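You operate a simulated robot arm through the tools that you are given. There is no shell and no other tool.

You run a simulated robot arm. Do the job below in one go: nothing can be reset, and whatever is moved stays where it is left.

TASK
Build up a stack on the 1.0 shim in the height gauge and gauge it.
Fine: shim, the block from the blue pad, the one-peg block with its letter; lock the green lever, swing the arm over and wind down till it shows 46.0 mm.

The check looks at the end state, three seconds after you hand in, the way a careful person would. Anything else that was tipped, shoved, dropped, spilled or broken makes it a failure.

THE ROBOT
A 7-joint arm with a two-finger parallel gripper, fixed in place. Base frame: the origin is at the foot of the arm, x ahead of it, y to its left, z up; the work surface is at about z = 0.84. Lengths are in m, angles in degrees, forces in N, time in s.
Its first joint turns from -149.0 to 149.0 degrees. Payload 3.43 kg.
Tool frame: the origin (TCP) lies between the finger pads and is the grasp point; the fingertips stand 0.03 m ahead of it; z points along the fingers, y is the line along which they close. The gripper opens to 0.094 m. The fingers are 0.028 m wide and 0.01 m thick; the gripper's body (0.05 by 0.096 m) begins 0.055 m behind the TCP.
Orientation is that of the tool frame in the base frame, as a unit quaternion [x, y, z, w]. With the fingers straight down and closing along the base's y, the tool's x points along the base's -x, its y along +y and its z along -z.

THE INTERFACE
- The arm moves only by the tool drive_tool. Its argument "plan" is text: rows parted by semicolons, each of 7 numbers parted by spaces: the finger opening in m, from 0 to 0.094, then the shift along the tool's x, y, z in m, then the turn, a rotation vector about the tool's x, y, z in rad. In form: gripper dx dy dz rx ry rz; .... A call has 1 to 20 rows; each row is the pose to reach, as a shift and turn from the pose commanded when the call began, along the tool's axes at that moment. Each row takes 0.2 s and may step no farther than 0.05 m and 8.6 degrees from the row before; otherwise, or with a gripper value out of range, the whole call is refused. Where a pose cannot be reached the arm comes as near as it can. A force on the tool above 70 N (or 10 N above the force at the start of the call, whichever is more), or a blocked arm, ends the call early, and 0.2 s more pass. The fingers move at their own pace (about 0.045 m/s each) and stop on an object; they squeeze with about 36 N. The grip force told is the motor's: it shows also when the fingers shut on nothing. Time passes only in rows, and 0.2 s behind the last, so rows that repeat a pose let the fingers close. The reply holds the time, the measured pose of the TCP, the force on the tool along the base axes, the opening and the grip force, in the units named above and with some noise, with the torque about the TCP (base axes, N m) and any sound that the robot's microphone picked up.
- Cameras (640 x 400 px; columns grow to the right, rows downward): "scene" is fixed at [0.227, -0.5023, 1.4369]; the picture's right is [0.88, -0.47, 0.00], its down [-0.17, -0.33, -0.93] and it looks along [0.44, 0.82, -0.37] (base axes); focal length 318 px, centre (320, 200). "wrist" rides on the gripper at [0.076, 0.014, -0.103] in the tool frame; the picture's right is [-0.18, 0.98, 0.00], its down [-0.75, -0.14, -0.64] and it looks along [-0.63, -0.12, 0.77] (tool axes); focal length 243 px, centre (320, 200). There is no depth. A picture from a camera that has moved, and an enlarged one, comes with that camera's place and axes in the base frame and with its lens. The place of the scene camera against the robot may be out by one fixed shift of up to 0.018 m in any direction.
- get_image(camera): a new picture of that camera. No time passes.
- inspect(camera, box): a new picture of the part [left, top, right, bottom] of that camera's present view, enlarged. No time passes.
- job_done(): hands the job in; it is judged then, once.

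Places have to be worked out from the pictures, the camera data and where the tool is seen. Open the gripper and draw the arm clear of the work before you hand the job in, unless the task says otherwise.

The tools are called after "Call:" by a JSON object that holds its "api" and its "payload". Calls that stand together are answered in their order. drive_tool: Moves the arm, as the interface text tells. Its arguments: {"type":"object","properties":{"plan":{"type":"string"}},"required":["plan"]} The other tools are called the same way: get_image (camera) takes a picture; inspect (camera, box) takes an enlarged picture of a part of a camera's view; job_done () hands the job in.

At the start:

```text
t: 0.0
tcp_pos: [0.6983, 0.6976, 1.1978]
ee_rot: [0.0, 1.0, 0.0, 0.001]
wrist_force: [-0.3, 0.1, -0.1]
moment: [-0.01, 0.02, -0.03]
opening: 0.094
grip_force: 0.2
```

scene: 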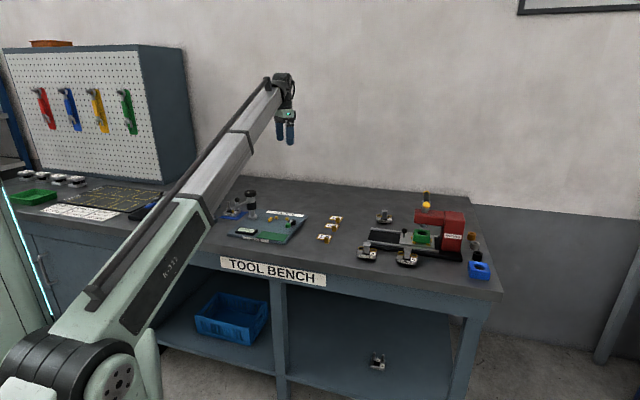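
wrist: 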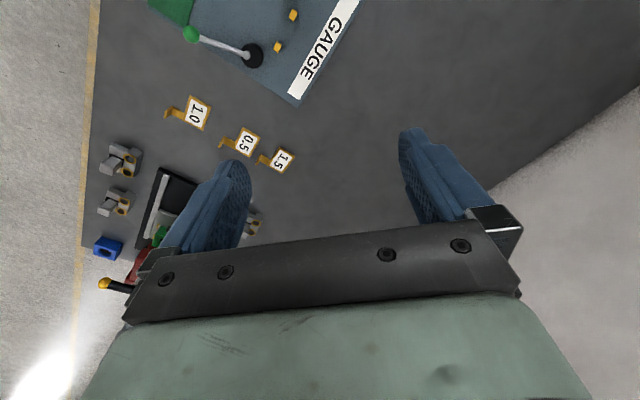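

I start by looking closely at the scene: the gauge, shims and the blocks are all small, so I take enlarged views of each region.

Call:
{"api": "inspect", "payload": {"camera": "scene", "box": [210, 170, 350, 257]}}

Call:
{"api": "inspect", "payload": {"camera": "scene", "box": [345, 185, 505, 285]}}

Call:
{"api": "inspect", "payload": {"camera": "wrist", "box": [80, 0, 400, 300]}}

Call:
{"api": "inspect", "payload": {"camera": "scene", "box": [0, 150, 220, 287]}}

```text
4.57 times, centred on (280, 214) of scene
camera zoom: at [0.227, -0.5023, 1.4369], right [0.88, -0.47, 0.0], down [-0.17, -0.33, -0.93], along [0.44, 0.82, -0.37], focal length 1454 px, centre (503, 138)
```

zoom: 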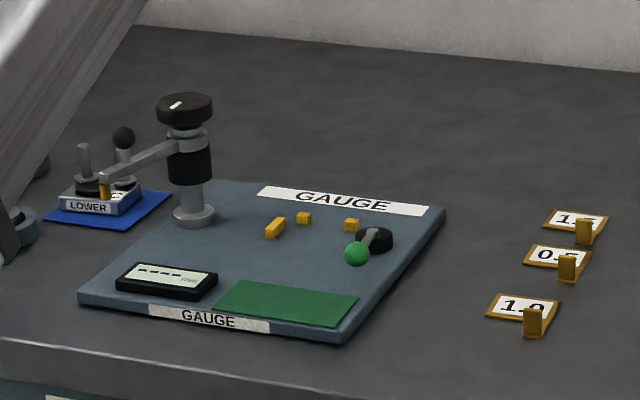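

```text
4.00 times, centred on (425, 235) of scene
camera zoom: at [0.227, -0.5023, 1.4369], right [0.88, -0.47, 0.0], down [-0.17, -0.33, -0.93], along [0.44, 0.82, -0.37], focal length 1272 px, centre (-100, 60)
```

zoom: 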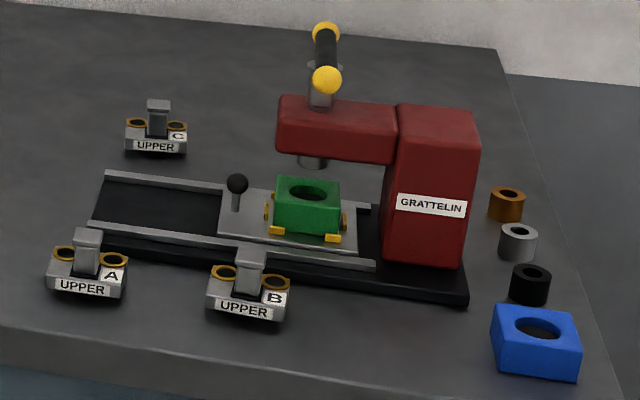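

```text
1.33 times, centred on (240, 150) of wrist
camera zoom: at [0.6244, 0.7122, 1.3009], right [0.18, 0.98, 0.0], down [0.75, -0.14, 0.64], along [0.63, -0.12, -0.77], focal length 324 px, centre (427, 267)
```

zoom: 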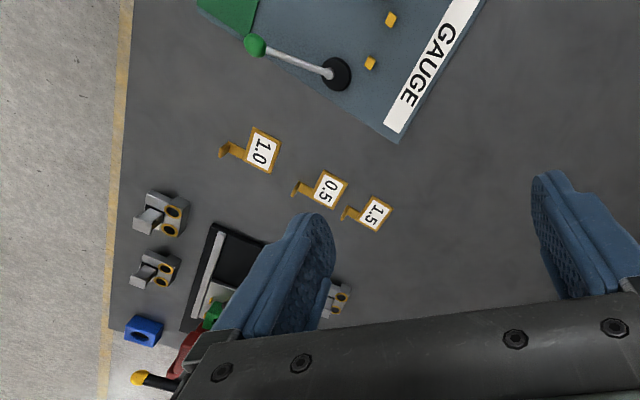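

```text
2.91 times, centred on (110, 218) of scene
camera zoom: at [0.227, -0.5023, 1.4369], right [0.88, -0.47, 0.0], down [-0.17, -0.33, -0.93], along [0.44, 0.82, -0.37], focal length 926 px, centre (931, 146)
```

zoom: 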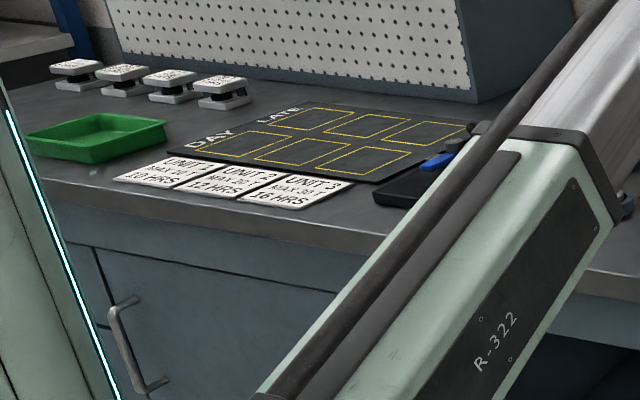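

The gauge plate sits near (0.61, 0.65) turned about 45°, with the post at roughly (0.57, 0.76) and the LOWER block on its pad near (0.50, 0.83). I move the wrist camera back and turn it to look outward over the gauge, staying high.

Call:
{"api": "drive_tool", "payload": {"plan": "0.094 0.03 -0.025 0.0 0 0 -0.1; 0.094 0.06 -0.05 0.0 0 0 -0.2; 0.094 0.09 -0.075 0.01 0 0 -0.3; 0.094 0.12 -0.1 0.01 0 0 -0.4; 0.094 0.15 -0.125 0.02 0 0 -0.5; 0.094 0.18 -0.15 0.02 0 0 -0.6; 0.094 0.21 -0.175 0.03 0 0 -0.7; 0.094 0.238 -0.198 0.04 0 0 -0.82; 0.094 0.238 -0.198 0.04 0 0 -0.82"}}

```text
t: 1.7
tcp_pos: [0.491, 0.5281, 1.1351]
ee_rot: [-0.355, 0.935, 0.008, 0.013]
wrist_force: [1.6, 0.4, -0.6]
moment: [0.06, 0.01, 0.07]
opening: 0.0942
grip_force: 0.1
out of reach, approached as far as the arm can: row 5, 6, 7, 8
stopped in row 8: the force on the tool passed its limit at 83 N (the readings are from after the stop); the commanded pose is now the measured one
```

The arm stopped short with a force spike and an out-of-reach note. I look at both cameras to see what happened.

Call:
{"api": "get_image", "payload": {"camera": "scene"}}

Call:
{"api": "get_image", "payload": {"camera": "wrist"}}

```text
taken
```

scene: 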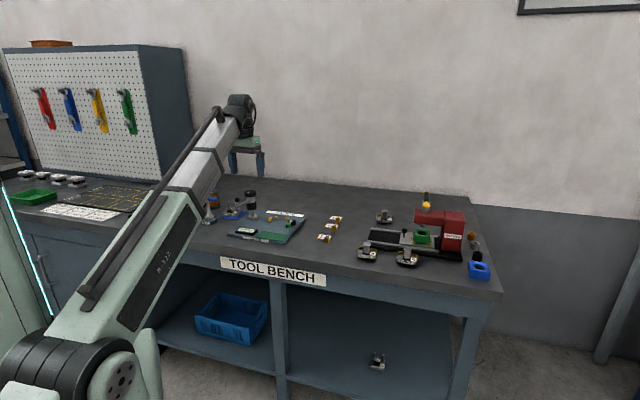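

```text
taken
camera wrist: at [0.4233, 0.485, 1.2373], right [-0.51, 0.86, 0.01], down [0.64, 0.38, 0.66], along [0.57, 0.35, -0.75], focal length 243 px, centre (320, 200)
```

wrist: 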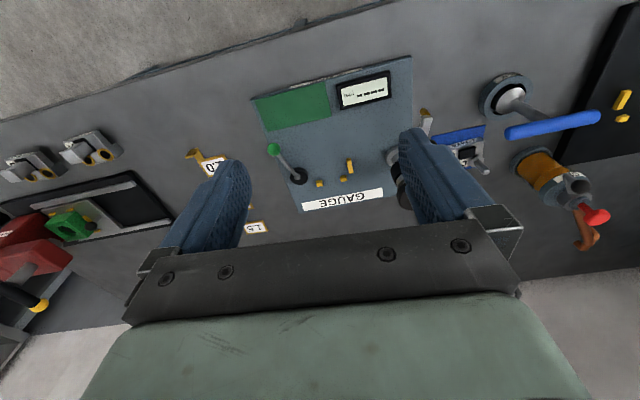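

Nothing was touched; the arm just reached an inner reach limit. I enlarge the wrist views of the gauge and the blue pad.

Call:
{"api": "inspect", "payload": {"camera": "wrist", "box": [240, 50, 500, 215]}}

Call:
{"api": "inspect", "payload": {"camera": "wrist", "box": [380, 80, 540, 220]}}

Call:
{"api": "inspect", "payload": {"camera": "wrist", "box": [0, 110, 240, 270]}}

Call:
{"api": "inspect", "payload": {"camera": "scene", "box": [340, 340, 420, 390]}}

Call:
{"api": "inspect", "payload": {"camera": "scene", "box": [195, 180, 265, 225]}}

```text
2.42 times, centred on (370, 132) of wrist
camera zoom: at [0.4233, 0.485, 1.2373], right [-0.51, 0.86, 0.01], down [0.64, 0.38, 0.66], along [0.57, 0.35, -0.75], focal length 588 px, centre (199, 364)
```

zoom: 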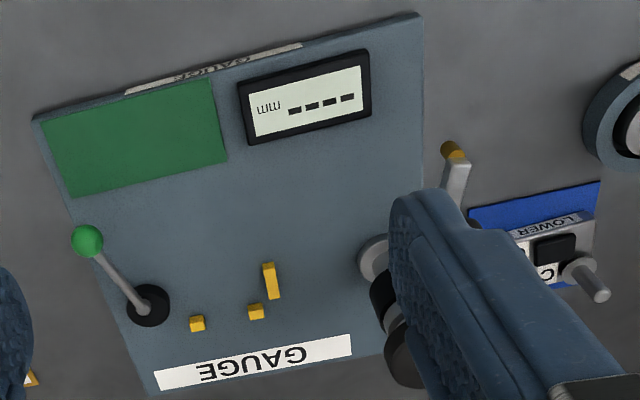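

```text
2.86 times, centred on (460, 150) of wrist
camera zoom: at [0.4233, 0.485, 1.2373], right [-0.51, 0.86, 0.01], down [0.64, 0.38, 0.66], along [0.57, 0.35, -0.75], focal length 693 px, centre (-80, 343)
```

zoom: 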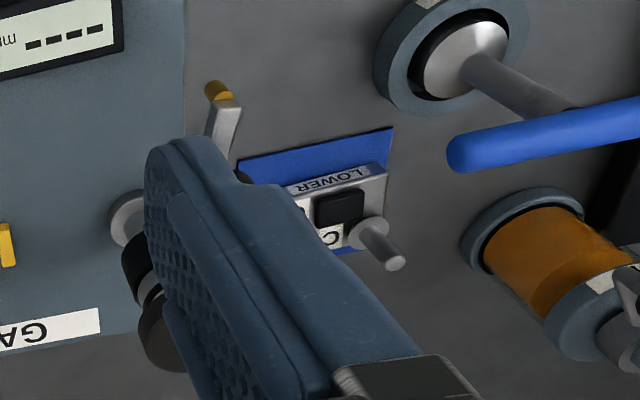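

```text
2.50 times, centred on (120, 190) of wrist
camera zoom: at [0.4233, 0.485, 1.2373], right [-0.51, 0.86, 0.01], down [0.64, 0.38, 0.66], along [0.57, 0.35, -0.75], focal length 606 px, centre (820, 225)
```

zoom: 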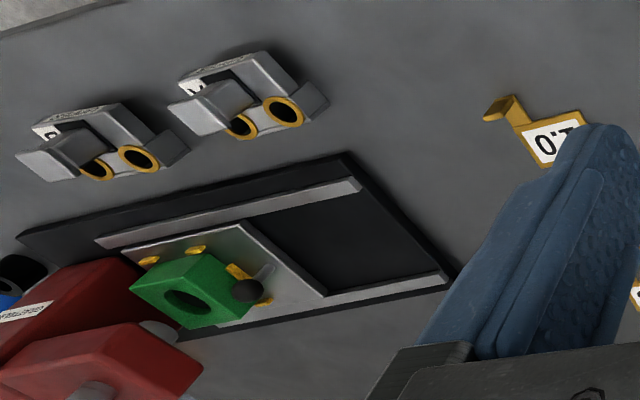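

```text
8.00 times, centred on (380, 365) of scene
camera zoom: at [0.227, -0.5023, 1.4369], right [0.88, -0.47, 0.0], down [-0.17, -0.33, -0.93], along [0.44, 0.82, -0.37], focal length 2545 px, centre (-160, -1120)
```

zoom: 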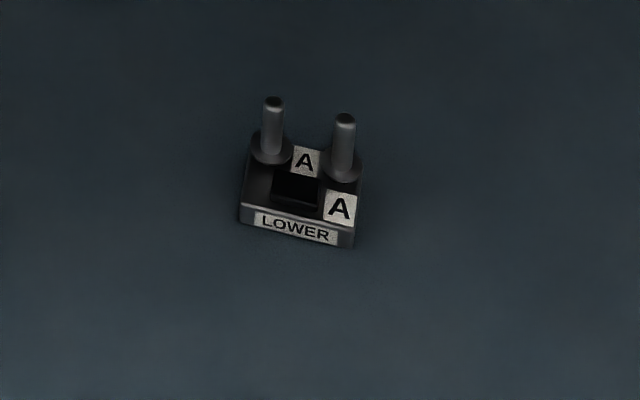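

```text
8.89 times, centred on (230, 202) of scene
camera zoom: at [0.227, -0.5023, 1.4369], right [0.88, -0.47, 0.0], down [-0.17, -0.33, -0.93], along [0.44, 0.82, -0.37], focal length 2828 px, centre (1120, 178)
```

zoom: 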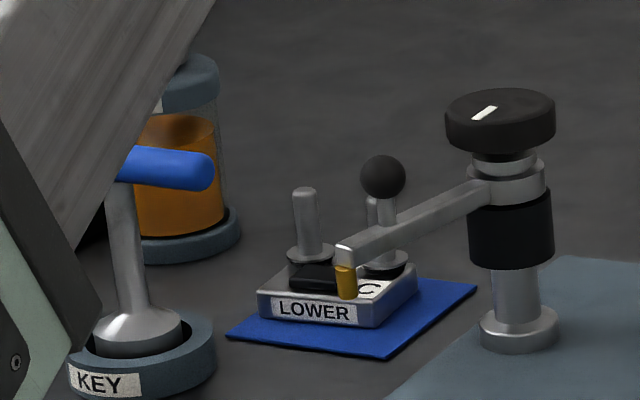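

The pad block is LOWER "C" with two pegs, so the matching upper looks like UPPER "C" (one tab). I straighten the tool and move above the gauge to view it between the fingers.

Call:
{"api": "drive_tool", "payload": {"plan": "0.094 -0.03 0.008 0.003 0.0015 0.0075 0; 0.094 -0.07 0.018 0.006 0.003 0.015 0; 0.094 -0.11 0.028 0.01 0.0045 0.0225 0; 0.094 -0.154 0.04 0.015 0.006 0.03 0; 0.094 -0.154 0.04 0.015 0.006 0.03 0"}}

Call:
{"api": "get_image", "payload": {"camera": "wrist"}}

```text
t: 2.9
tcp_pos: [0.5811, 0.6578, 1.1263]
ee_rot: [-0.355, 0.935, 0.0, 0.0]
wrist_force: [0.2, -0.2, 0.0]
moment: [0.01, -0.02, 0.02]
opening: 0.0938
grip_force: 0.0
```

```text
taken
camera wrist: at [0.5154, 0.6178, 1.2288], right [-0.51, 0.86, 0.0], down [0.66, 0.4, 0.64], along [0.55, 0.33, -0.77], focal length 243 px, centre (320, 200)
```

wrist: 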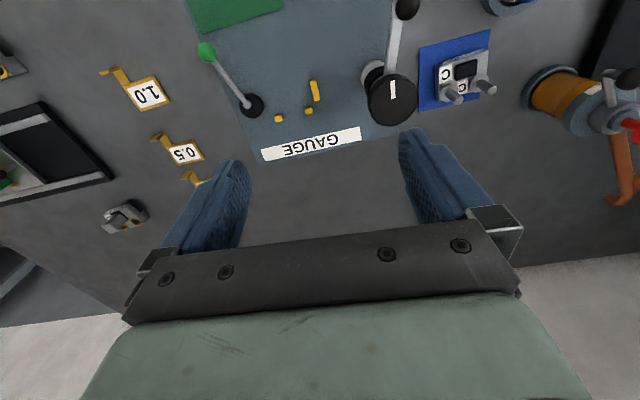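

Good view. I enlarge the gauge nest, the pad with the LOWER block and the shims.

Call:
{"api": "inspect", "payload": {"camera": "wrist", "box": [180, 0, 420, 165]}}

Call:
{"api": "inspect", "payload": {"camera": "wrist", "box": [350, 0, 510, 130]}}

Call:
{"api": "inspect", "payload": {"camera": "wrist", "box": [80, 50, 240, 240]}}

```text
2.42 times, centred on (300, 82) of wrist
camera zoom: at [0.5154, 0.6178, 1.2288], right [-0.51, 0.86, 0.0], down [0.66, 0.4, 0.64], along [0.55, 0.33, -0.77], focal length 588 px, centre (368, 485)
```

zoom: 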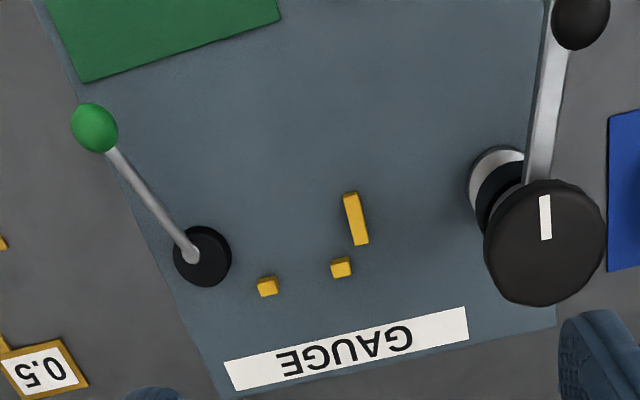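

```text
3.08 times, centred on (430, 65) of wrist
camera zoom: at [0.5154, 0.6178, 1.2288], right [-0.51, 0.86, 0.0], down [0.66, 0.4, 0.64], along [0.55, 0.33, -0.77], focal length 746 px, centre (-18, 615)
```

zoom: 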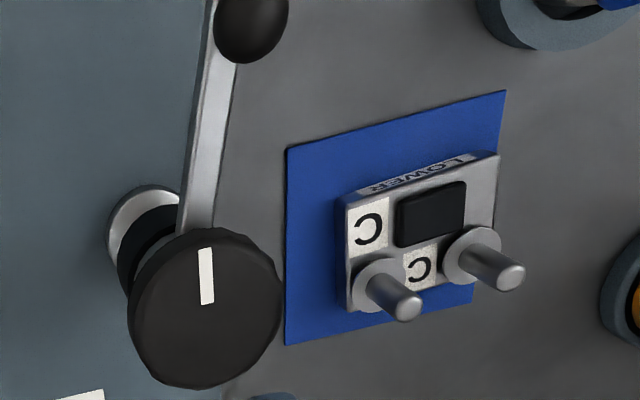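

```text
2.11 times, centred on (160, 145) of wrist
camera zoom: at [0.5154, 0.6178, 1.2288], right [-0.51, 0.86, 0.0], down [0.66, 0.4, 0.64], along [0.55, 0.33, -0.77], focal length 511 px, centre (657, 316)
```

zoom: 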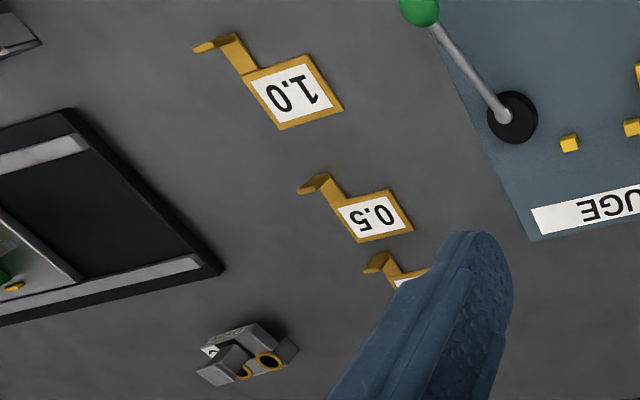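

Stops and lever are clear: the nest opens toward the robot, with the bar on the post side, two cubes on the far side and the lever cam opposite the bar. UPPER C seems far out (about 1.1 m), so I move the camera that way to measure it and the other upper blocks.

Call:
{"api": "drive_tool", "payload": {"plan": "0.094 -0.001 -0.04 0 0 0 0.036; 0.094 -0.0015 -0.08 0 0 0 0.072; 0.094 -0.002 -0.12 0 0 0 0.109; 0.094 -0.003 -0.16 0 0 0 0.145; 0.094 -0.004 -0.2 0 0 0 0.181; 0.094 -0.0045 -0.24 0 0 0 0.217; 0.094 -0.005 -0.28 0 0 0 0.253; 0.094 -0.006 -0.323 0 0 0 0.29; 0.094 -0.006 -0.323 0 0 0 0.29"}}

Call:
{"api": "get_image", "payload": {"camera": "wrist"}}

```text
t: 4.9
tcp_pos: [0.7978, 0.4198, 1.1285]
ee_rot: [-0.216, 0.976, 0.0, 0.001]
wrist_force: [0.0, 0.0, 0.9]
moment: [-0.01, 0.01, 0.0]
opening: 0.094
grip_force: 0.0
```

```text
taken
camera wrist: at [0.7236, 0.4008, 1.2317], right [-0.25, 0.97, 0.0], down [0.74, 0.19, 0.64], along [0.62, 0.16, -0.77], focal length 243 px, centre (320, 200)
```

wrist: 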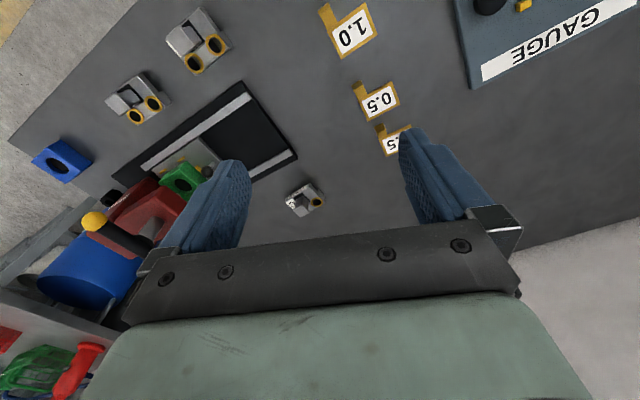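

Call:
{"api": "inspect", "payload": {"camera": "wrist", "box": [270, 165, 350, 225]}}

Call:
{"api": "inspect", "payload": {"camera": "wrist", "box": [90, 0, 250, 130]}}

Call:
{"api": "inspect", "payload": {"camera": "wrist", "box": [310, 0, 430, 160]}}

```text
6.67 times, centred on (310, 195) of wrist
camera zoom: at [0.7236, 0.4008, 1.2317], right [-0.25, 0.97, 0.0], down [0.74, 0.19, 0.64], along [0.62, 0.16, -0.77], focal length 1618 px, centre (387, 233)
```

zoom: 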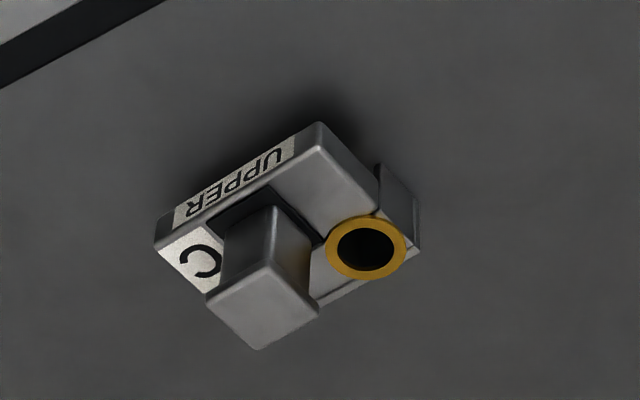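

```text
3.08 times, centred on (170, 65) of wrist
camera zoom: at [0.7236, 0.4008, 1.2317], right [-0.25, 0.97, 0.0], down [0.74, 0.19, 0.64], along [0.62, 0.16, -0.77], focal length 746 px, centre (782, 615)
```

zoom: 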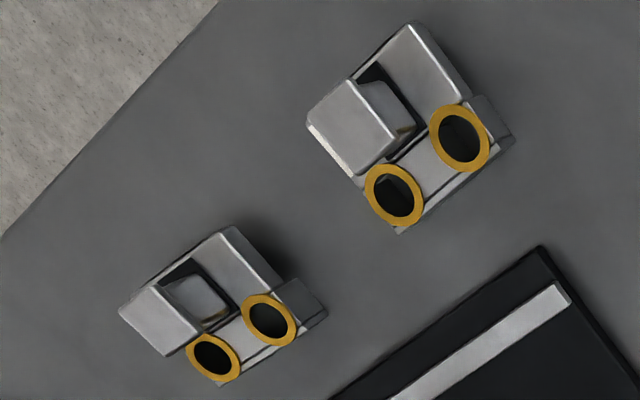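

```text
2.50 times, centred on (370, 80) of wrist
camera zoom: at [0.7236, 0.4008, 1.2317], right [-0.25, 0.97, 0.0], down [0.74, 0.19, 0.64], along [0.62, 0.16, -0.77], focal length 606 px, centre (195, 500)
```

zoom: 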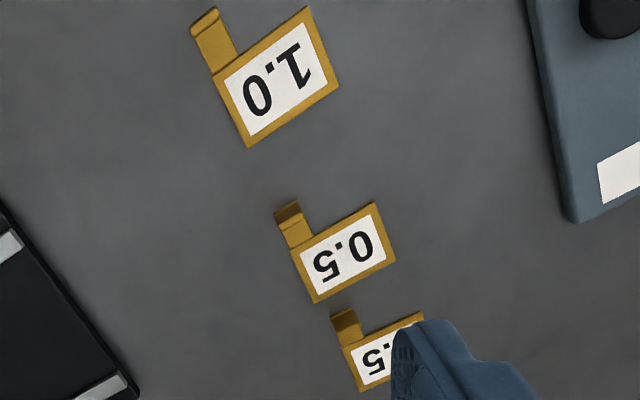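

UPPER C is at about (1.03, 0.45), oriented around 55°, so it will need a tilted grasp; shim 1.0 is at about (0.75, 0.45) with its upright tab on the robot side. I start with the shim: turn the tool so the fingers close along the tab's normal, and lower partway for a closer look.

Call:
{"api": "drive_tool", "payload": {"plan": "0.094 0.006 0.002 0.01 0 0 0.136; 0.094 0.013 0.005 0.02 0 0 0.272; 0.094 0.02 0.007 0.03 0 0 0.408; 0.094 0.026 0.01 0.04 0 0 0.544; 0.094 0.033 0.012 0.05 0 0 0.68; 0.094 0.04 0.015 0.06 0 0 0.816; 0.094 0.046 0.017 0.075 0 0 0.952; 0.094 0.053 0.02 0.09 0 0 1.088; 0.094 0.059 0.022 0.098 0 0 1.221; 0.094 0.059 0.022 0.098 0 0 1.221"}}

Call:
{"api": "get_image", "payload": {"camera": "wrist"}}

Call:
{"api": "get_image", "payload": {"camera": "scene"}}

```text
t: 7.1
tcp_pos: [0.7349, 0.4157, 1.0268]
ee_rot: [0.384, 0.923, 0.0, 0.001]
wrist_force: [-0.2, 1.0, 0.1]
moment: [-0.01, -0.03, 0.02]
opening: 0.0941
grip_force: 0.0
```

```text
taken
camera wrist: at [0.6922, 0.4809, 1.1306], right [0.83, 0.56, 0.0], down [0.43, -0.63, 0.64], along [0.36, -0.53, -0.77], focal length 243 px, centre (320, 200)
```

wrist: 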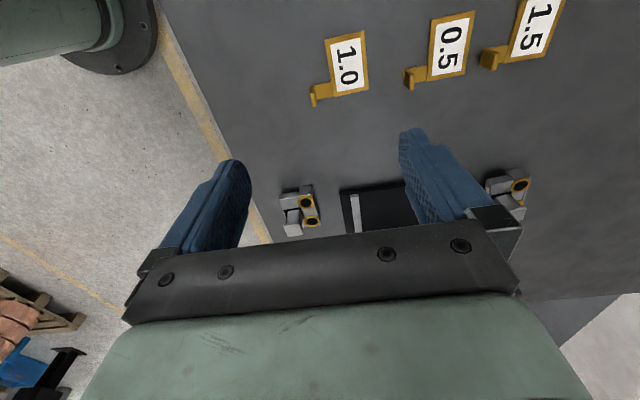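

```text
taken
```

scene: 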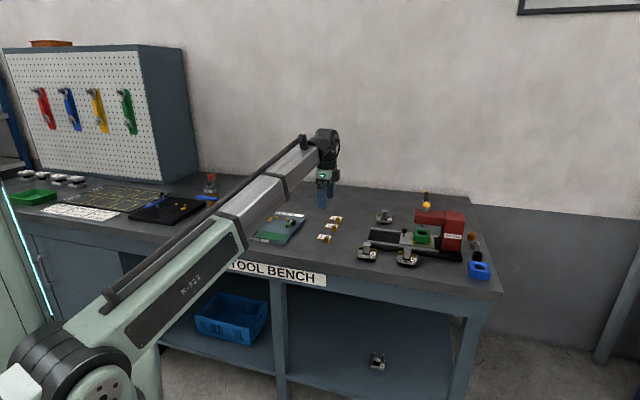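

The shim sits slightly off the tool axis. I enlarge it to measure the tab.

Call:
{"api": "inspect", "payload": {"camera": "wrist", "box": [290, 20, 390, 115]}}

Call:
{"api": "inspect", "payload": {"camera": "scene", "box": [280, 120, 360, 250]}}

```text
4.21 times, centred on (340, 68) of wrist
camera zoom: at [0.6922, 0.4809, 1.1306], right [0.83, 0.56, 0.0], down [0.43, -0.63, 0.64], along [0.36, -0.53, -0.77], focal length 1022 px, centre (236, 758)
```

zoom: 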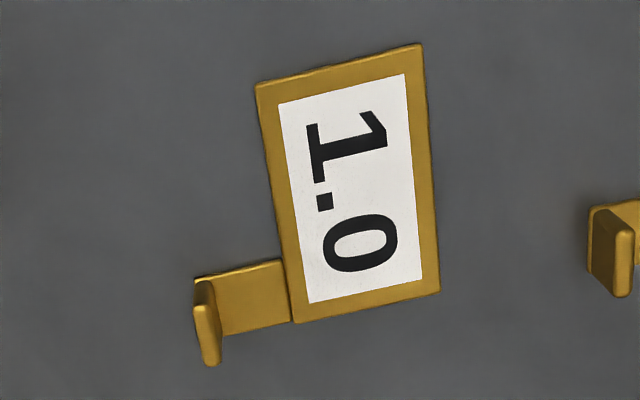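

```text
3.08 times, centred on (320, 185) of scene
camera zoom: at [0.227, -0.5023, 1.4369], right [0.88, -0.47, 0.0], down [-0.17, -0.33, -0.93], along [0.44, 0.82, -0.37], focal length 979 px, centre (320, 246)
```

zoom: 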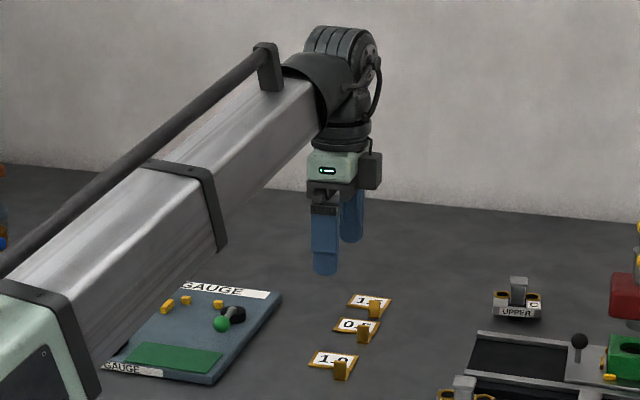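

The shim plate is about 55×39 mm aligned to 45°, tab centre near (0.7315, 0.4063), tab top about z 0.866. I shift over the tab, narrow the fingers to about 30 mm and come down to z≈0.93 to re-check alignment.

Call:
{"api": "drive_tool", "payload": {"plan": "0.06 -0.002 -0.005 0.03 0 0 0; 0.034 -0.0043 -0.009 0.06 0 0 0; 0.03 -0.0043 -0.009 0.08 0 0 0; 0.03 -0.0043 -0.009 0.097 0 0 0; 0.03 -0.0043 -0.009 0.097 0 0 0; 0.03 -0.0043 -0.009 0.097 0 0 0"}}

Call:
{"api": "inspect", "payload": {"camera": "wrist", "box": [220, 60, 420, 200]}}

```text
t: 8.5
tcp_pos: [0.7312, 0.4056, 0.9301]
ee_rot: [0.382, 0.924, 0.0, 0.001]
wrist_force: [0.6, -0.2, -0.1]
moment: [0.03, 0.0, 0.0]
opening: 0.0301
grip_force: 0.0
```

```text
2.86 times, centred on (320, 130) of wrist
camera zoom: at [0.6896, 0.4705, 1.0343], right [0.83, 0.56, 0.0], down [0.43, -0.63, 0.64], along [0.36, -0.53, -0.77], focal length 693 px, centre (320, 400)
```

zoom: 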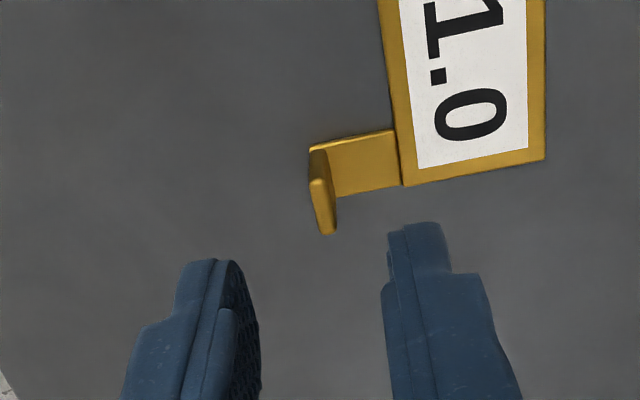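

The tab is centred between the fingers. I descend to z≈0.877 so the fingertips stay about 6 mm over the bench.

Call:
{"api": "drive_tool", "payload": {"plan": "0.03 0 0 0.02 0 0 0; 0.03 0 0 0.04 0 0 0; 0.03 0 0 0.048 0 0 0; 0.03 0 0 0.053 0 0 0; 0.03 0 0 0.053 0 0 0"}}

Call:
{"api": "inspect", "payload": {"camera": "wrist", "box": [220, 80, 420, 220]}}

```text
t: 9.7
tcp_pos: [0.7319, 0.4052, 0.8775]
ee_rot: [0.383, 0.924, 0.0, 0.001]
wrist_force: [-0.1, 0.6, 0.2]
moment: [0.0, -0.01, 0.02]
opening: 0.0301
grip_force: 0.1
```

```text
2.86 times, centred on (320, 150) of wrist
camera zoom: at [0.6898, 0.4707, 0.9813], right [0.83, 0.56, 0.0], down [0.43, -0.63, 0.64], along [0.36, -0.53, -0.77], focal length 693 px, centre (320, 343)
```

zoom: 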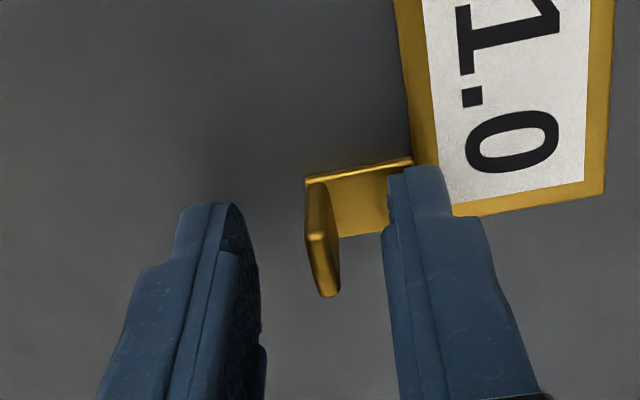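

The tab stands between the fingers. I close on it.

Call:
{"api": "drive_tool", "payload": {"plan": "0.0 0 0 0 0 0 0; 0.0 0 0 0 0 0 0; 0.0 0 0 0 0 0 0; 0.0 0 0 0 0 0 0; 0.0 0 0 0 0 0 0"}}

Call:
{"api": "get_image", "payload": {"camera": "wrist"}}

```text
t: 10.9
tcp_pos: [0.7324, 0.406, 0.877]
ee_rot: [0.383, 0.924, 0.001, 0.001]
wrist_force: [-0.3, 0.6, 1.0]
moment: [0.02, -0.03, 0.05]
opening: 0.0037
grip_force: 35.8
```

```text
taken
camera wrist: at [0.6897, 0.4707, 0.9813], right [0.83, 0.56, 0.0], down [0.43, -0.63, 0.64], along [0.36, -0.53, -0.77], focal length 243 px, centre (320, 200)
```

wrist: 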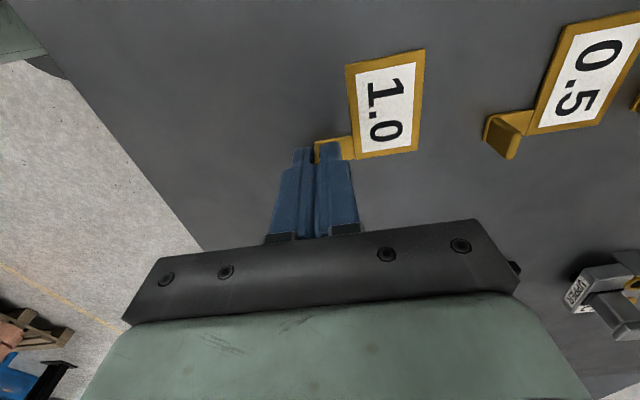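

Gripped (3.7 mm, 36 N). I lift straight up 0.11 m.

Call:
{"api": "drive_tool", "payload": {"plan": "0.0 0 0 -0.01 0 0 0; 0.0 0 0 -0.03 0 0 0; 0.0 0 0 -0.06 0 0 0; 0.0 0 0 -0.09 0 0 0; 0.0 0 0 -0.113 0 0 0; 0.0 0 0 -0.113 0 0 0"}}

Call:
{"api": "inspect", "payload": {"camera": "wrist", "box": [260, 30, 460, 210]}}

```text
t: 12.3
tcp_pos: [0.73, 0.4079, 0.9892]
ee_rot: [0.383, 0.924, 0.0, 0.001]
wrist_force: [-0.4, -0.9, -0.8]
moment: [-0.01, -0.02, -0.01]
opening: 0.004
grip_force: 36.1
```

```text
2.22 times, centred on (360, 120) of wrist
camera zoom: at [0.6884, 0.4719, 1.0933], right [0.83, 0.56, 0.0], down [0.43, -0.63, 0.64], along [0.36, -0.53, -0.77], focal length 539 px, centre (231, 378)
```

zoom: 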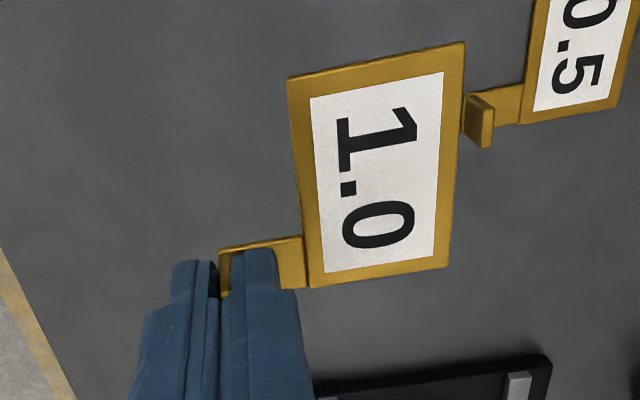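

The shim hangs level and aligned at 45°, its centre 43 mm outward from the TCP. I carry it across to above the nest and re-measure the stops from there.

Call:
{"api": "drive_tool", "payload": {"plan": "0.0 0.035 0.008 -0.01 0 0 0; 0.0 0.07 0.016 -0.015 0 0 0; 0.0 0.107 0.024 -0.015 0 0 0; 0.0 0.143 0.032 -0.015 0 0 0; 0.0 0.18 0.04 -0.015 0 0 0; 0.0 0.2136 0.048 -0.01 0 0 0; 0.0 0.2136 0.048 -0.01 0 0 0"}}

Call:
{"api": "get_image", "payload": {"camera": "wrist"}}

```text
t: 13.9
tcp_pos: [0.6172, 0.5926, 1.0008]
ee_rot: [0.382, 0.924, 0.0, 0.001]
wrist_force: [-0.4, 0.0, -0.7]
moment: [-0.02, 0.02, -0.02]
opening: 0.0039
grip_force: 36.2
```

```text
taken
camera wrist: at [0.5732, 0.6583, 1.1048], right [0.83, 0.56, 0.0], down [0.43, -0.63, 0.64], along [0.36, -0.53, -0.77], focal length 243 px, centre (320, 200)
```

wrist: 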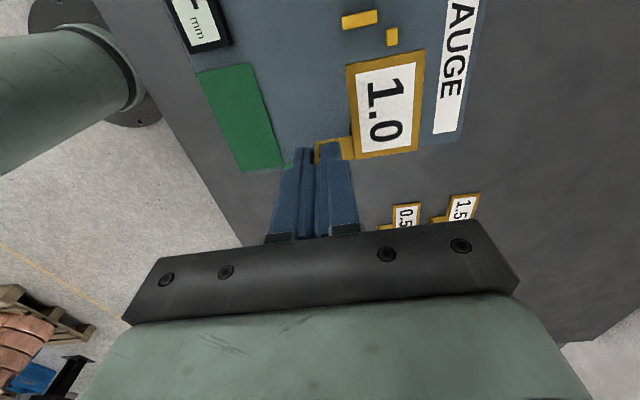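

I enlarge the nest region to measure the stops in this view.

Call:
{"api": "inspect", "payload": {"camera": "wrist", "box": [310, 0, 500, 130]}}

```text
3.08 times, centred on (405, 65) of wrist
camera zoom: at [0.5732, 0.6583, 1.1048], right [0.83, 0.56, 0.0], down [0.43, -0.63, 0.64], along [0.36, -0.53, -0.77], focal length 746 px, centre (58, 615)
```

zoom: 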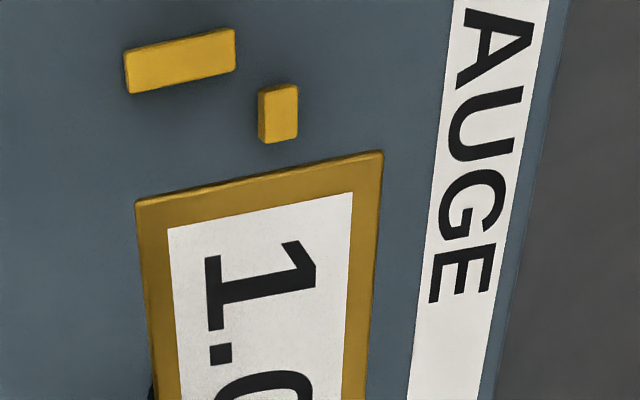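

Bar's inner face lies at e2 ≈ −35 mm and the cubes' inner faces at e1 ≈ 0.919 m; the shim is within a few millimetres of the right spot, needing about 3 mm back toward the robot. I shift and descend to just above the plate.

Call:
{"api": "drive_tool", "payload": {"plan": "0.0 0 -0.003 0.02 0 0 0; 0.0 0 -0.003 0.05 0 0 0; 0.0 0 -0.003 0.08 0 0 0; 0.0 0 -0.003 0.098 0 0 0; 0.0 0 -0.003 0.107 0 0 0; 0.0 0 -0.003 0.107 0 0 0"}}

Call:
{"api": "get_image", "payload": {"camera": "wrist"}}

```text
t: 15.3
tcp_pos: [0.6114, 0.5897, 0.8929]
ee_rot: [0.383, 0.924, 0.0, 0.0]
wrist_force: [-0.1, 0.1, -0.3]
moment: [-0.02, 0.05, 0.01]
opening: 0.0039
grip_force: 36.5
```

```text
taken
camera wrist: at [0.5693, 0.6535, 0.9966], right [0.83, 0.56, 0.0], down [0.43, -0.63, 0.64], along [0.36, -0.53, -0.77], focal length 243 px, centre (320, 200)
```

wrist: 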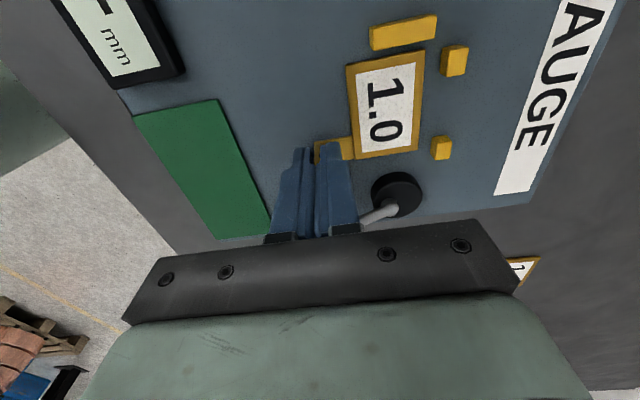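

Call:
{"api": "inspect", "payload": {"camera": "wrist", "box": [310, 0, 510, 230]}}

```text
1.74 times, centred on (410, 115) of wrist
camera zoom: at [0.5693, 0.6535, 0.9966], right [0.83, 0.56, 0.0], down [0.43, -0.63, 0.64], along [0.36, -0.53, -0.77], focal length 422 px, centre (164, 348)
```

zoom: 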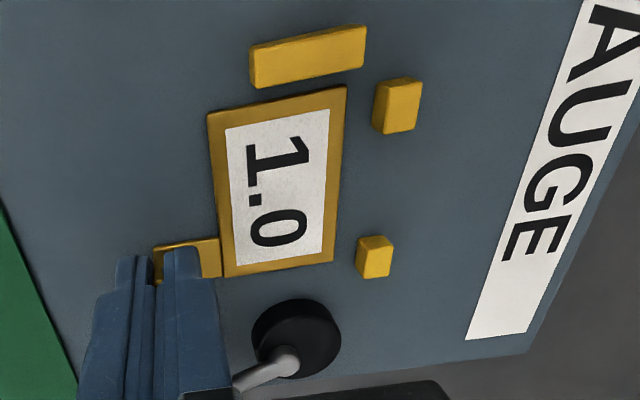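

The shim now sits centred within 2 mm of the block's nest position. I nudge 2 mm outward and lower in small steps until it touches the plate.

Call:
{"api": "drive_tool", "payload": {"plan": "0.0 0 0.002 0.001 0 0 0; 0.0 0 0.002 0.002 0 0 0; 0.0 0 0.002 0.003 0 0 0; 0.0 0 0.002 0.003 0 0 0"}}

Call:
{"api": "drive_tool", "payload": {"plan": "0.0 0 0 0.001 0 0 0; 0.0 0 0 0.002 0 0 0; 0.0 0 0 0.002 0 0 0"}}

```text
t: 16.3
tcp_pos: [0.6127, 0.5901, 0.8918]
ee_rot: [0.383, 0.924, 0.001, -0.001]
wrist_force: [-4.5, 0.3, 25.4]
moment: [0.15, 0.07, 0.04]
opening: 0.0041
grip_force: 35.9
```

```text
t: 17.1
tcp_pos: [0.6139, 0.5905, 0.8898]
ee_rot: [0.382, 0.924, 0.0, 0.001]
wrist_force: [-0.4, 0.0, 25.4]
moment: [0.11, -0.05, 0.06]
opening: 0.0038
grip_force: 36.0
```

A steady 25 N upward means the shim is already on the plate (plate top about z 0.854). I check that it lies flat before releasing.

Call:
{"api": "inspect", "payload": {"camera": "wrist", "box": [290, 0, 490, 230]}}

Call:
{"api": "inspect", "payload": {"camera": "scene", "box": [210, 150, 350, 257]}}

```text
1.74 times, centred on (390, 115) of wrist
camera zoom: at [0.5708, 0.6547, 0.9937], right [0.83, 0.56, 0.0], down [0.43, -0.63, 0.64], along [0.36, -0.53, -0.77], focal length 422 px, centre (198, 348)
```

zoom: 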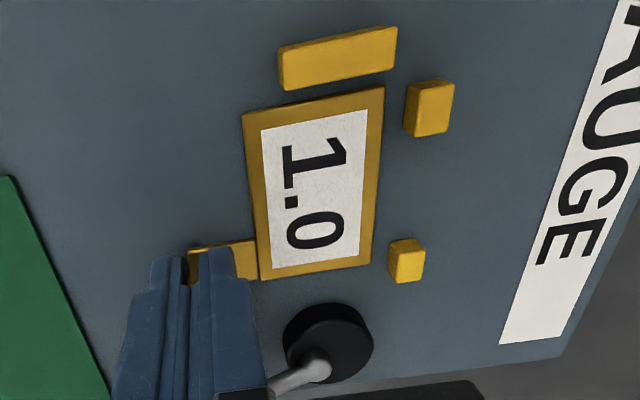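

```text
3.74 times, centred on (280, 204) of scene
camera zoom: at [0.227, -0.5023, 1.4369], right [0.88, -0.47, 0.0], down [-0.17, -0.33, -0.93], along [0.44, 0.82, -0.37], focal length 1189 px, centre (470, 187)
```

zoom: 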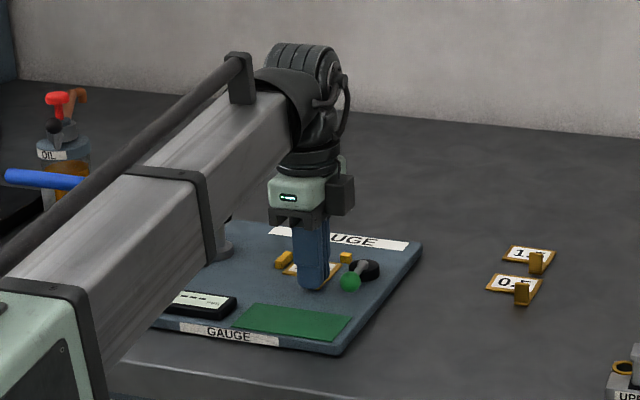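

The shim lies flat between the stops. I ease the pressure, open slightly, and lift straight up.

Call:
{"api": "drive_tool", "payload": {"plan": "0.0 0 0 -0.001 0 0 0; 0.024 0 0 -0.001 0 0 0; 0.024 0 0 -0.001 0 0 0; 0.024 0 0 -0.001 0 0 0; 0.024 0 0 -0.02 0 0 0; 0.024 0 0 -0.05 0 0 0; 0.024 0 0 -0.09 0 0 0; 0.03 0 0 -0.13 0 0 0; 0.03 0 0 -0.13 0 0 0"}}

Call:
{"api": "get_image", "payload": {"camera": "wrist"}}

```text
t: 19.1
tcp_pos: [0.6149, 0.5924, 1.019]
ee_rot: [0.382, 0.924, -0.001, 0.0]
wrist_force: [-0.8, 1.0, 0.4]
moment: [-0.04, 0.0, 0.02]
opening: 0.0298
grip_force: 0.2
```

```text
taken
camera wrist: at [0.5721, 0.656, 1.123], right [0.83, 0.56, 0.0], down [0.43, -0.63, 0.64], along [0.36, -0.53, -0.77], focal length 243 px, centre (320, 200)
```

wrist: 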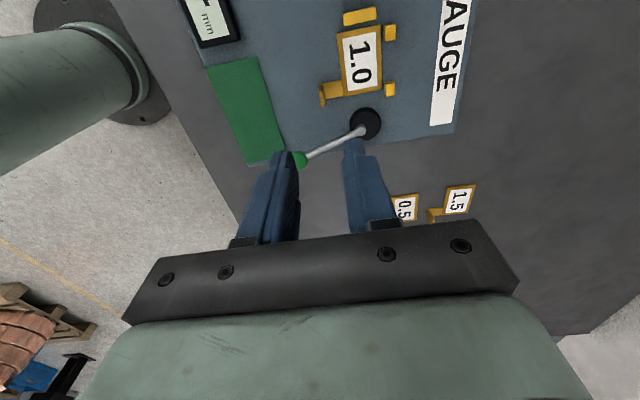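

Call:
{"api": "inspect", "payload": {"camera": "wrist", "box": [280, 0, 480, 180]}}

```text
2.22 times, centred on (380, 90) of wrist
camera zoom: at [0.5721, 0.656, 1.123], right [0.83, 0.56, 0.0], down [0.43, -0.63, 0.64], along [0.36, -0.53, -0.77], focal length 539 px, centre (187, 444)
```

zoom: 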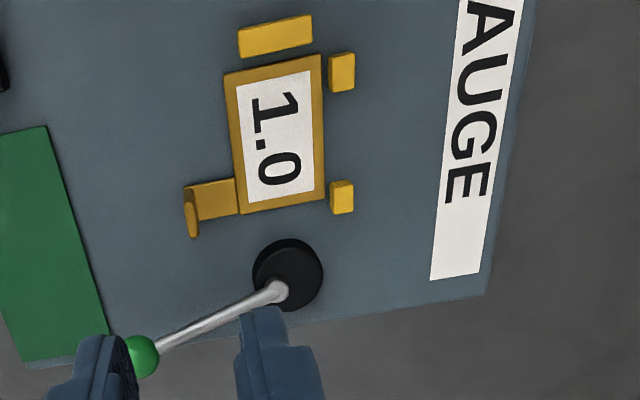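

The shim is released and flat, about 2 mm off the cube stops. Now the LOWER block: I raise, move over the blue pad and turn the tool for a measuring view.

Call:
{"api": "drive_tool", "payload": {"plan": "0.06 0 0 -0.03 0 0 -0.12; 0.07 0.02 0.005 -0.06 0 0 -0.25; 0.07 0.05 0.012 -0.07 0 0 -0.39; 0.07 0.08 0.02 -0.07 0 0 -0.53; 0.07 0.11 0.028 -0.07 0 0 -0.67; 0.07 0.14 0.036 -0.07 0 0 -0.81; 0.07 0.17 0.044 -0.07 0 0 -0.95; 0.07 0.195 0.051 -0.07 0 0 -1.09; 0.07 0.22 0.058 -0.07 0 0 -1.23; 0.07 0.23 0.06 -0.07 0 0 -1.37; 0.07 0.24 0.063 -0.07 0 0 -1.51; 0.07 0.2438 0.0647 -0.07 0 0 -1.65; 0.07 0.2438 0.0647 -0.07 0 0 -1.65"}}

Call:
{"api": "get_image", "payload": {"camera": "wrist"}}

Call:
{"api": "get_image", "payload": {"camera": "scene"}}

```text
t: 21.9
tcp_pos: [0.4872, 0.81, 1.0883]
ee_rot: [-0.421, 0.907, -0.001, 0.0]
wrist_force: [0.0, -0.2, 0.5]
moment: [-0.01, -0.02, 0.02]
opening: 0.07
grip_force: 0.2
```

```text
taken
camera wrist: at [0.428, 0.762, 1.192], right [-0.63, 0.78, 0.0], down [0.59, 0.48, 0.64], along [0.5, 0.4, -0.77], focal length 243 px, centre (320, 200)
```

wrist: 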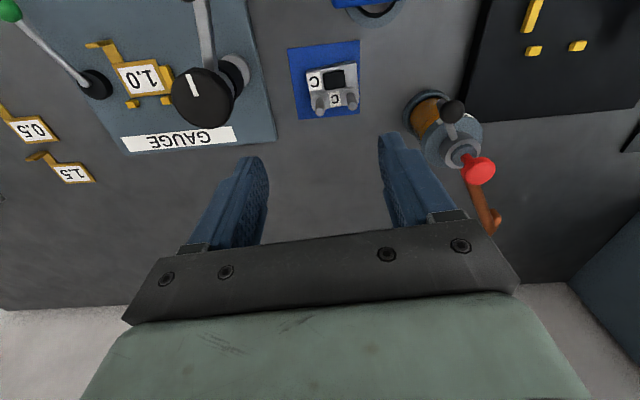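

```text
taken
```

scene: 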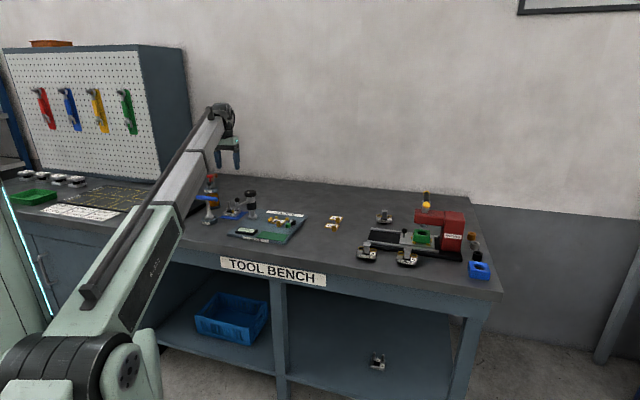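

Call:
{"api": "inspect", "payload": {"camera": "wrist", "box": [260, 20, 400, 130]}}

Call:
{"api": "inspect", "payload": {"camera": "wrist", "box": [140, 0, 520, 240]}}

Call:
{"api": "inspect", "payload": {"camera": "scene", "box": [180, 95, 270, 225]}}

```text
3.64 times, centred on (330, 75) of wrist
camera zoom: at [0.428, 0.762, 1.192], right [-0.63, 0.78, 0.0], down [0.59, 0.48, 0.64], along [0.5, 0.4, -0.77], focal length 882 px, centre (284, 654)
```

zoom: 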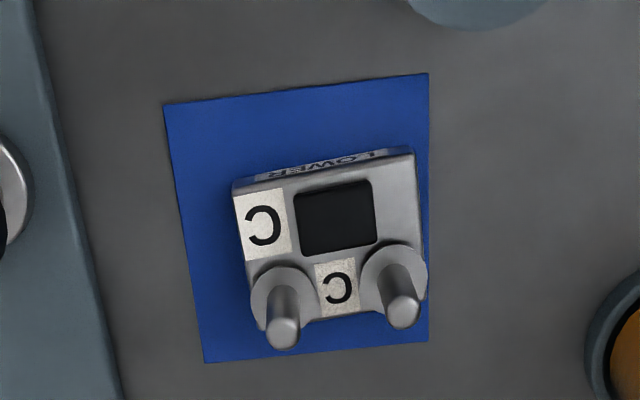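

```text
1.67 times, centred on (330, 120) of wrist
camera zoom: at [0.428, 0.762, 1.192], right [-0.63, 0.78, 0.0], down [0.59, 0.48, 0.64], along [0.5, 0.4, -0.77], focal length 404 px, centre (303, 333)
```

zoom: 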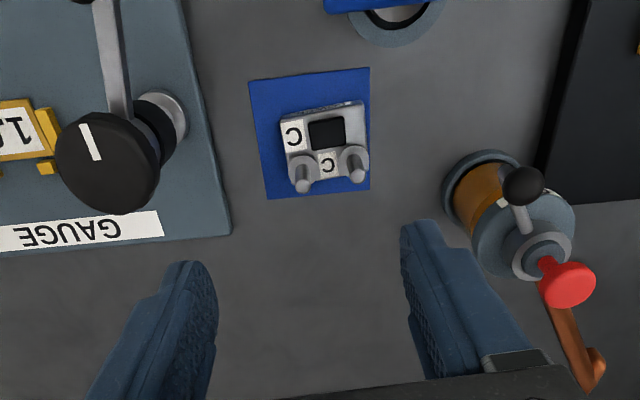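

```text
3.08 times, centred on (225, 160) of scene
camera zoom: at [0.227, -0.5023, 1.4369], right [0.88, -0.47, 0.0], down [-0.17, -0.33, -0.93], along [0.44, 0.82, -0.37], focal length 979 px, centre (612, 323)
```

zoom: 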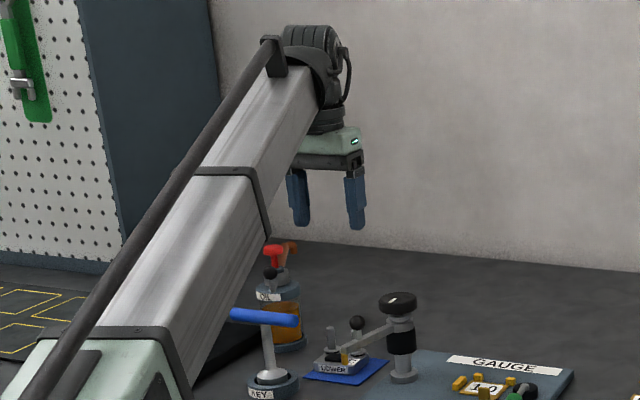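

LOWER's centre is at about (0.487, 0.832), turned to ~48.5°; the knob post is at (0.549, 0.725) and an oil can with tall parts stands near (0.43, 0.95). I rotate at this height so the fingers close along the block's short side and check clearances around the hand.

Call:
{"api": "drive_tool", "payload": {"plan": "0.07 -0.002 0.001 0 0 0 -0.13; 0.07 -0.004 0.003 0 0 0 -0.26; 0.07 -0.006 0.005 0 0 0 -0.39; 0.07 -0.008 0.007 0 0 0 -0.52; 0.07 -0.01 0.009 0 0 0 -0.65; 0.07 -0.012 0.01 0 0 0 -0.78; 0.07 -0.014 0.012 0 0 0 -0.91; 0.07 -0.016 0.013 0 0 0 -1.04; 0.07 -0.0168 0.0142 0 0 0 -1.17; 0.07 -0.0168 0.0142 0 0 0 -1.3; 0.07 -0.0168 0.0142 0 0 0 -1.43; 0.07 -0.0168 0.0142 0 0 0 -1.55; 0.07 -0.0168 0.0142 0 0 0 -1.55"}}

Call:
{"api": "get_image", "payload": {"camera": "wrist"}}

Call:
{"api": "inspect", "payload": {"camera": "scene", "box": [180, 95, 270, 225]}}

```text
t: 24.7
tcp_pos: [0.4884, 0.8311, 1.0883]
ee_rot: [0.935, -0.354, 0.0, 0.001]
wrist_force: [0.2, -0.5, 0.5]
moment: [0.0, -0.02, 0.0]
opening: 0.0698
grip_force: 0.1
```

```text
taken
camera wrist: at [0.5368, 0.7708, 1.1927], right [-0.79, -0.61, 0.0], down [-0.47, 0.61, 0.64], along [-0.39, 0.51, -0.77], focal length 243 px, centre (320, 200)
```

wrist: 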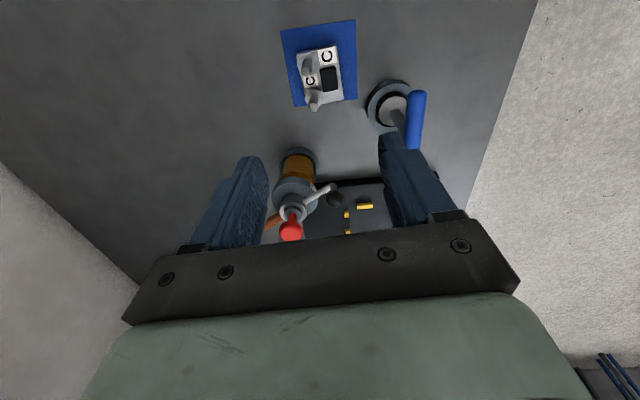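

```text
3.08 times, centred on (225, 160) of scene
camera zoom: at [0.227, -0.5023, 1.4369], right [0.88, -0.47, 0.0], down [-0.17, -0.33, -0.93], along [0.44, 0.82, -0.37], focal length 979 px, centre (612, 323)
```

zoom: 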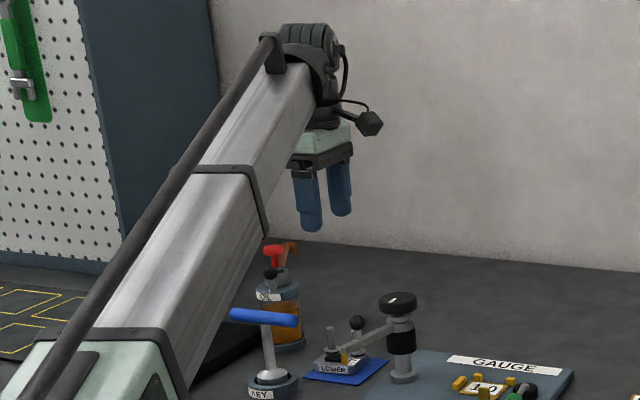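

Now the camera pod on the hand's +x side is visible (about 76 mm off axis, 103 mm up), so a straight descent would pass close to the knob; a ~9° lean about the closing axis lifts it clear. I enlarge the block from this side to refine its place.

Call:
{"api": "inspect", "payload": {"camera": "wrist", "box": [260, 10, 380, 120]}}

Call:
{"api": "inspect", "payload": {"camera": "wrist", "box": [180, 10, 440, 260]}}

```text
3.64 times, centred on (320, 65) of wrist
camera zoom: at [0.5368, 0.7708, 1.1927], right [-0.79, -0.61, 0.0], down [-0.47, 0.61, 0.64], along [-0.39, 0.51, -0.77], focal length 882 px, centre (320, 691)
```

zoom: 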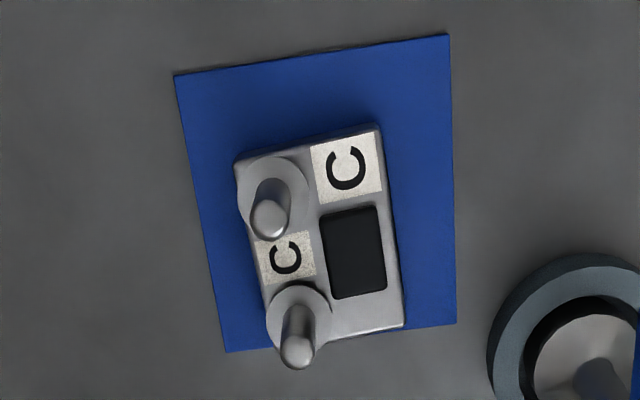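

```text
1.60 times, centred on (310, 135) of wrist
camera zoom: at [0.5368, 0.7708, 1.1927], right [-0.79, -0.61, 0.0], down [-0.47, 0.61, 0.64], along [-0.39, 0.51, -0.77], focal length 388 px, centre (336, 304)
```

zoom: 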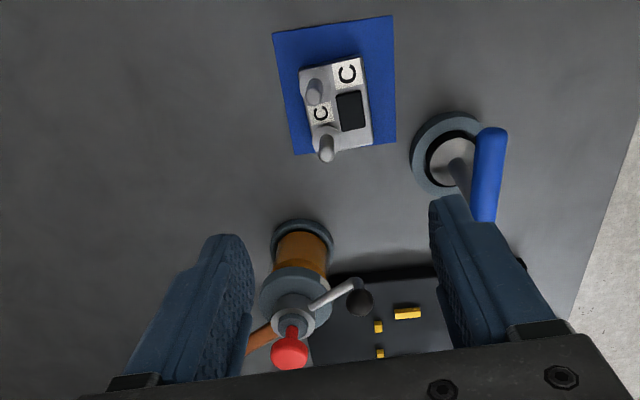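

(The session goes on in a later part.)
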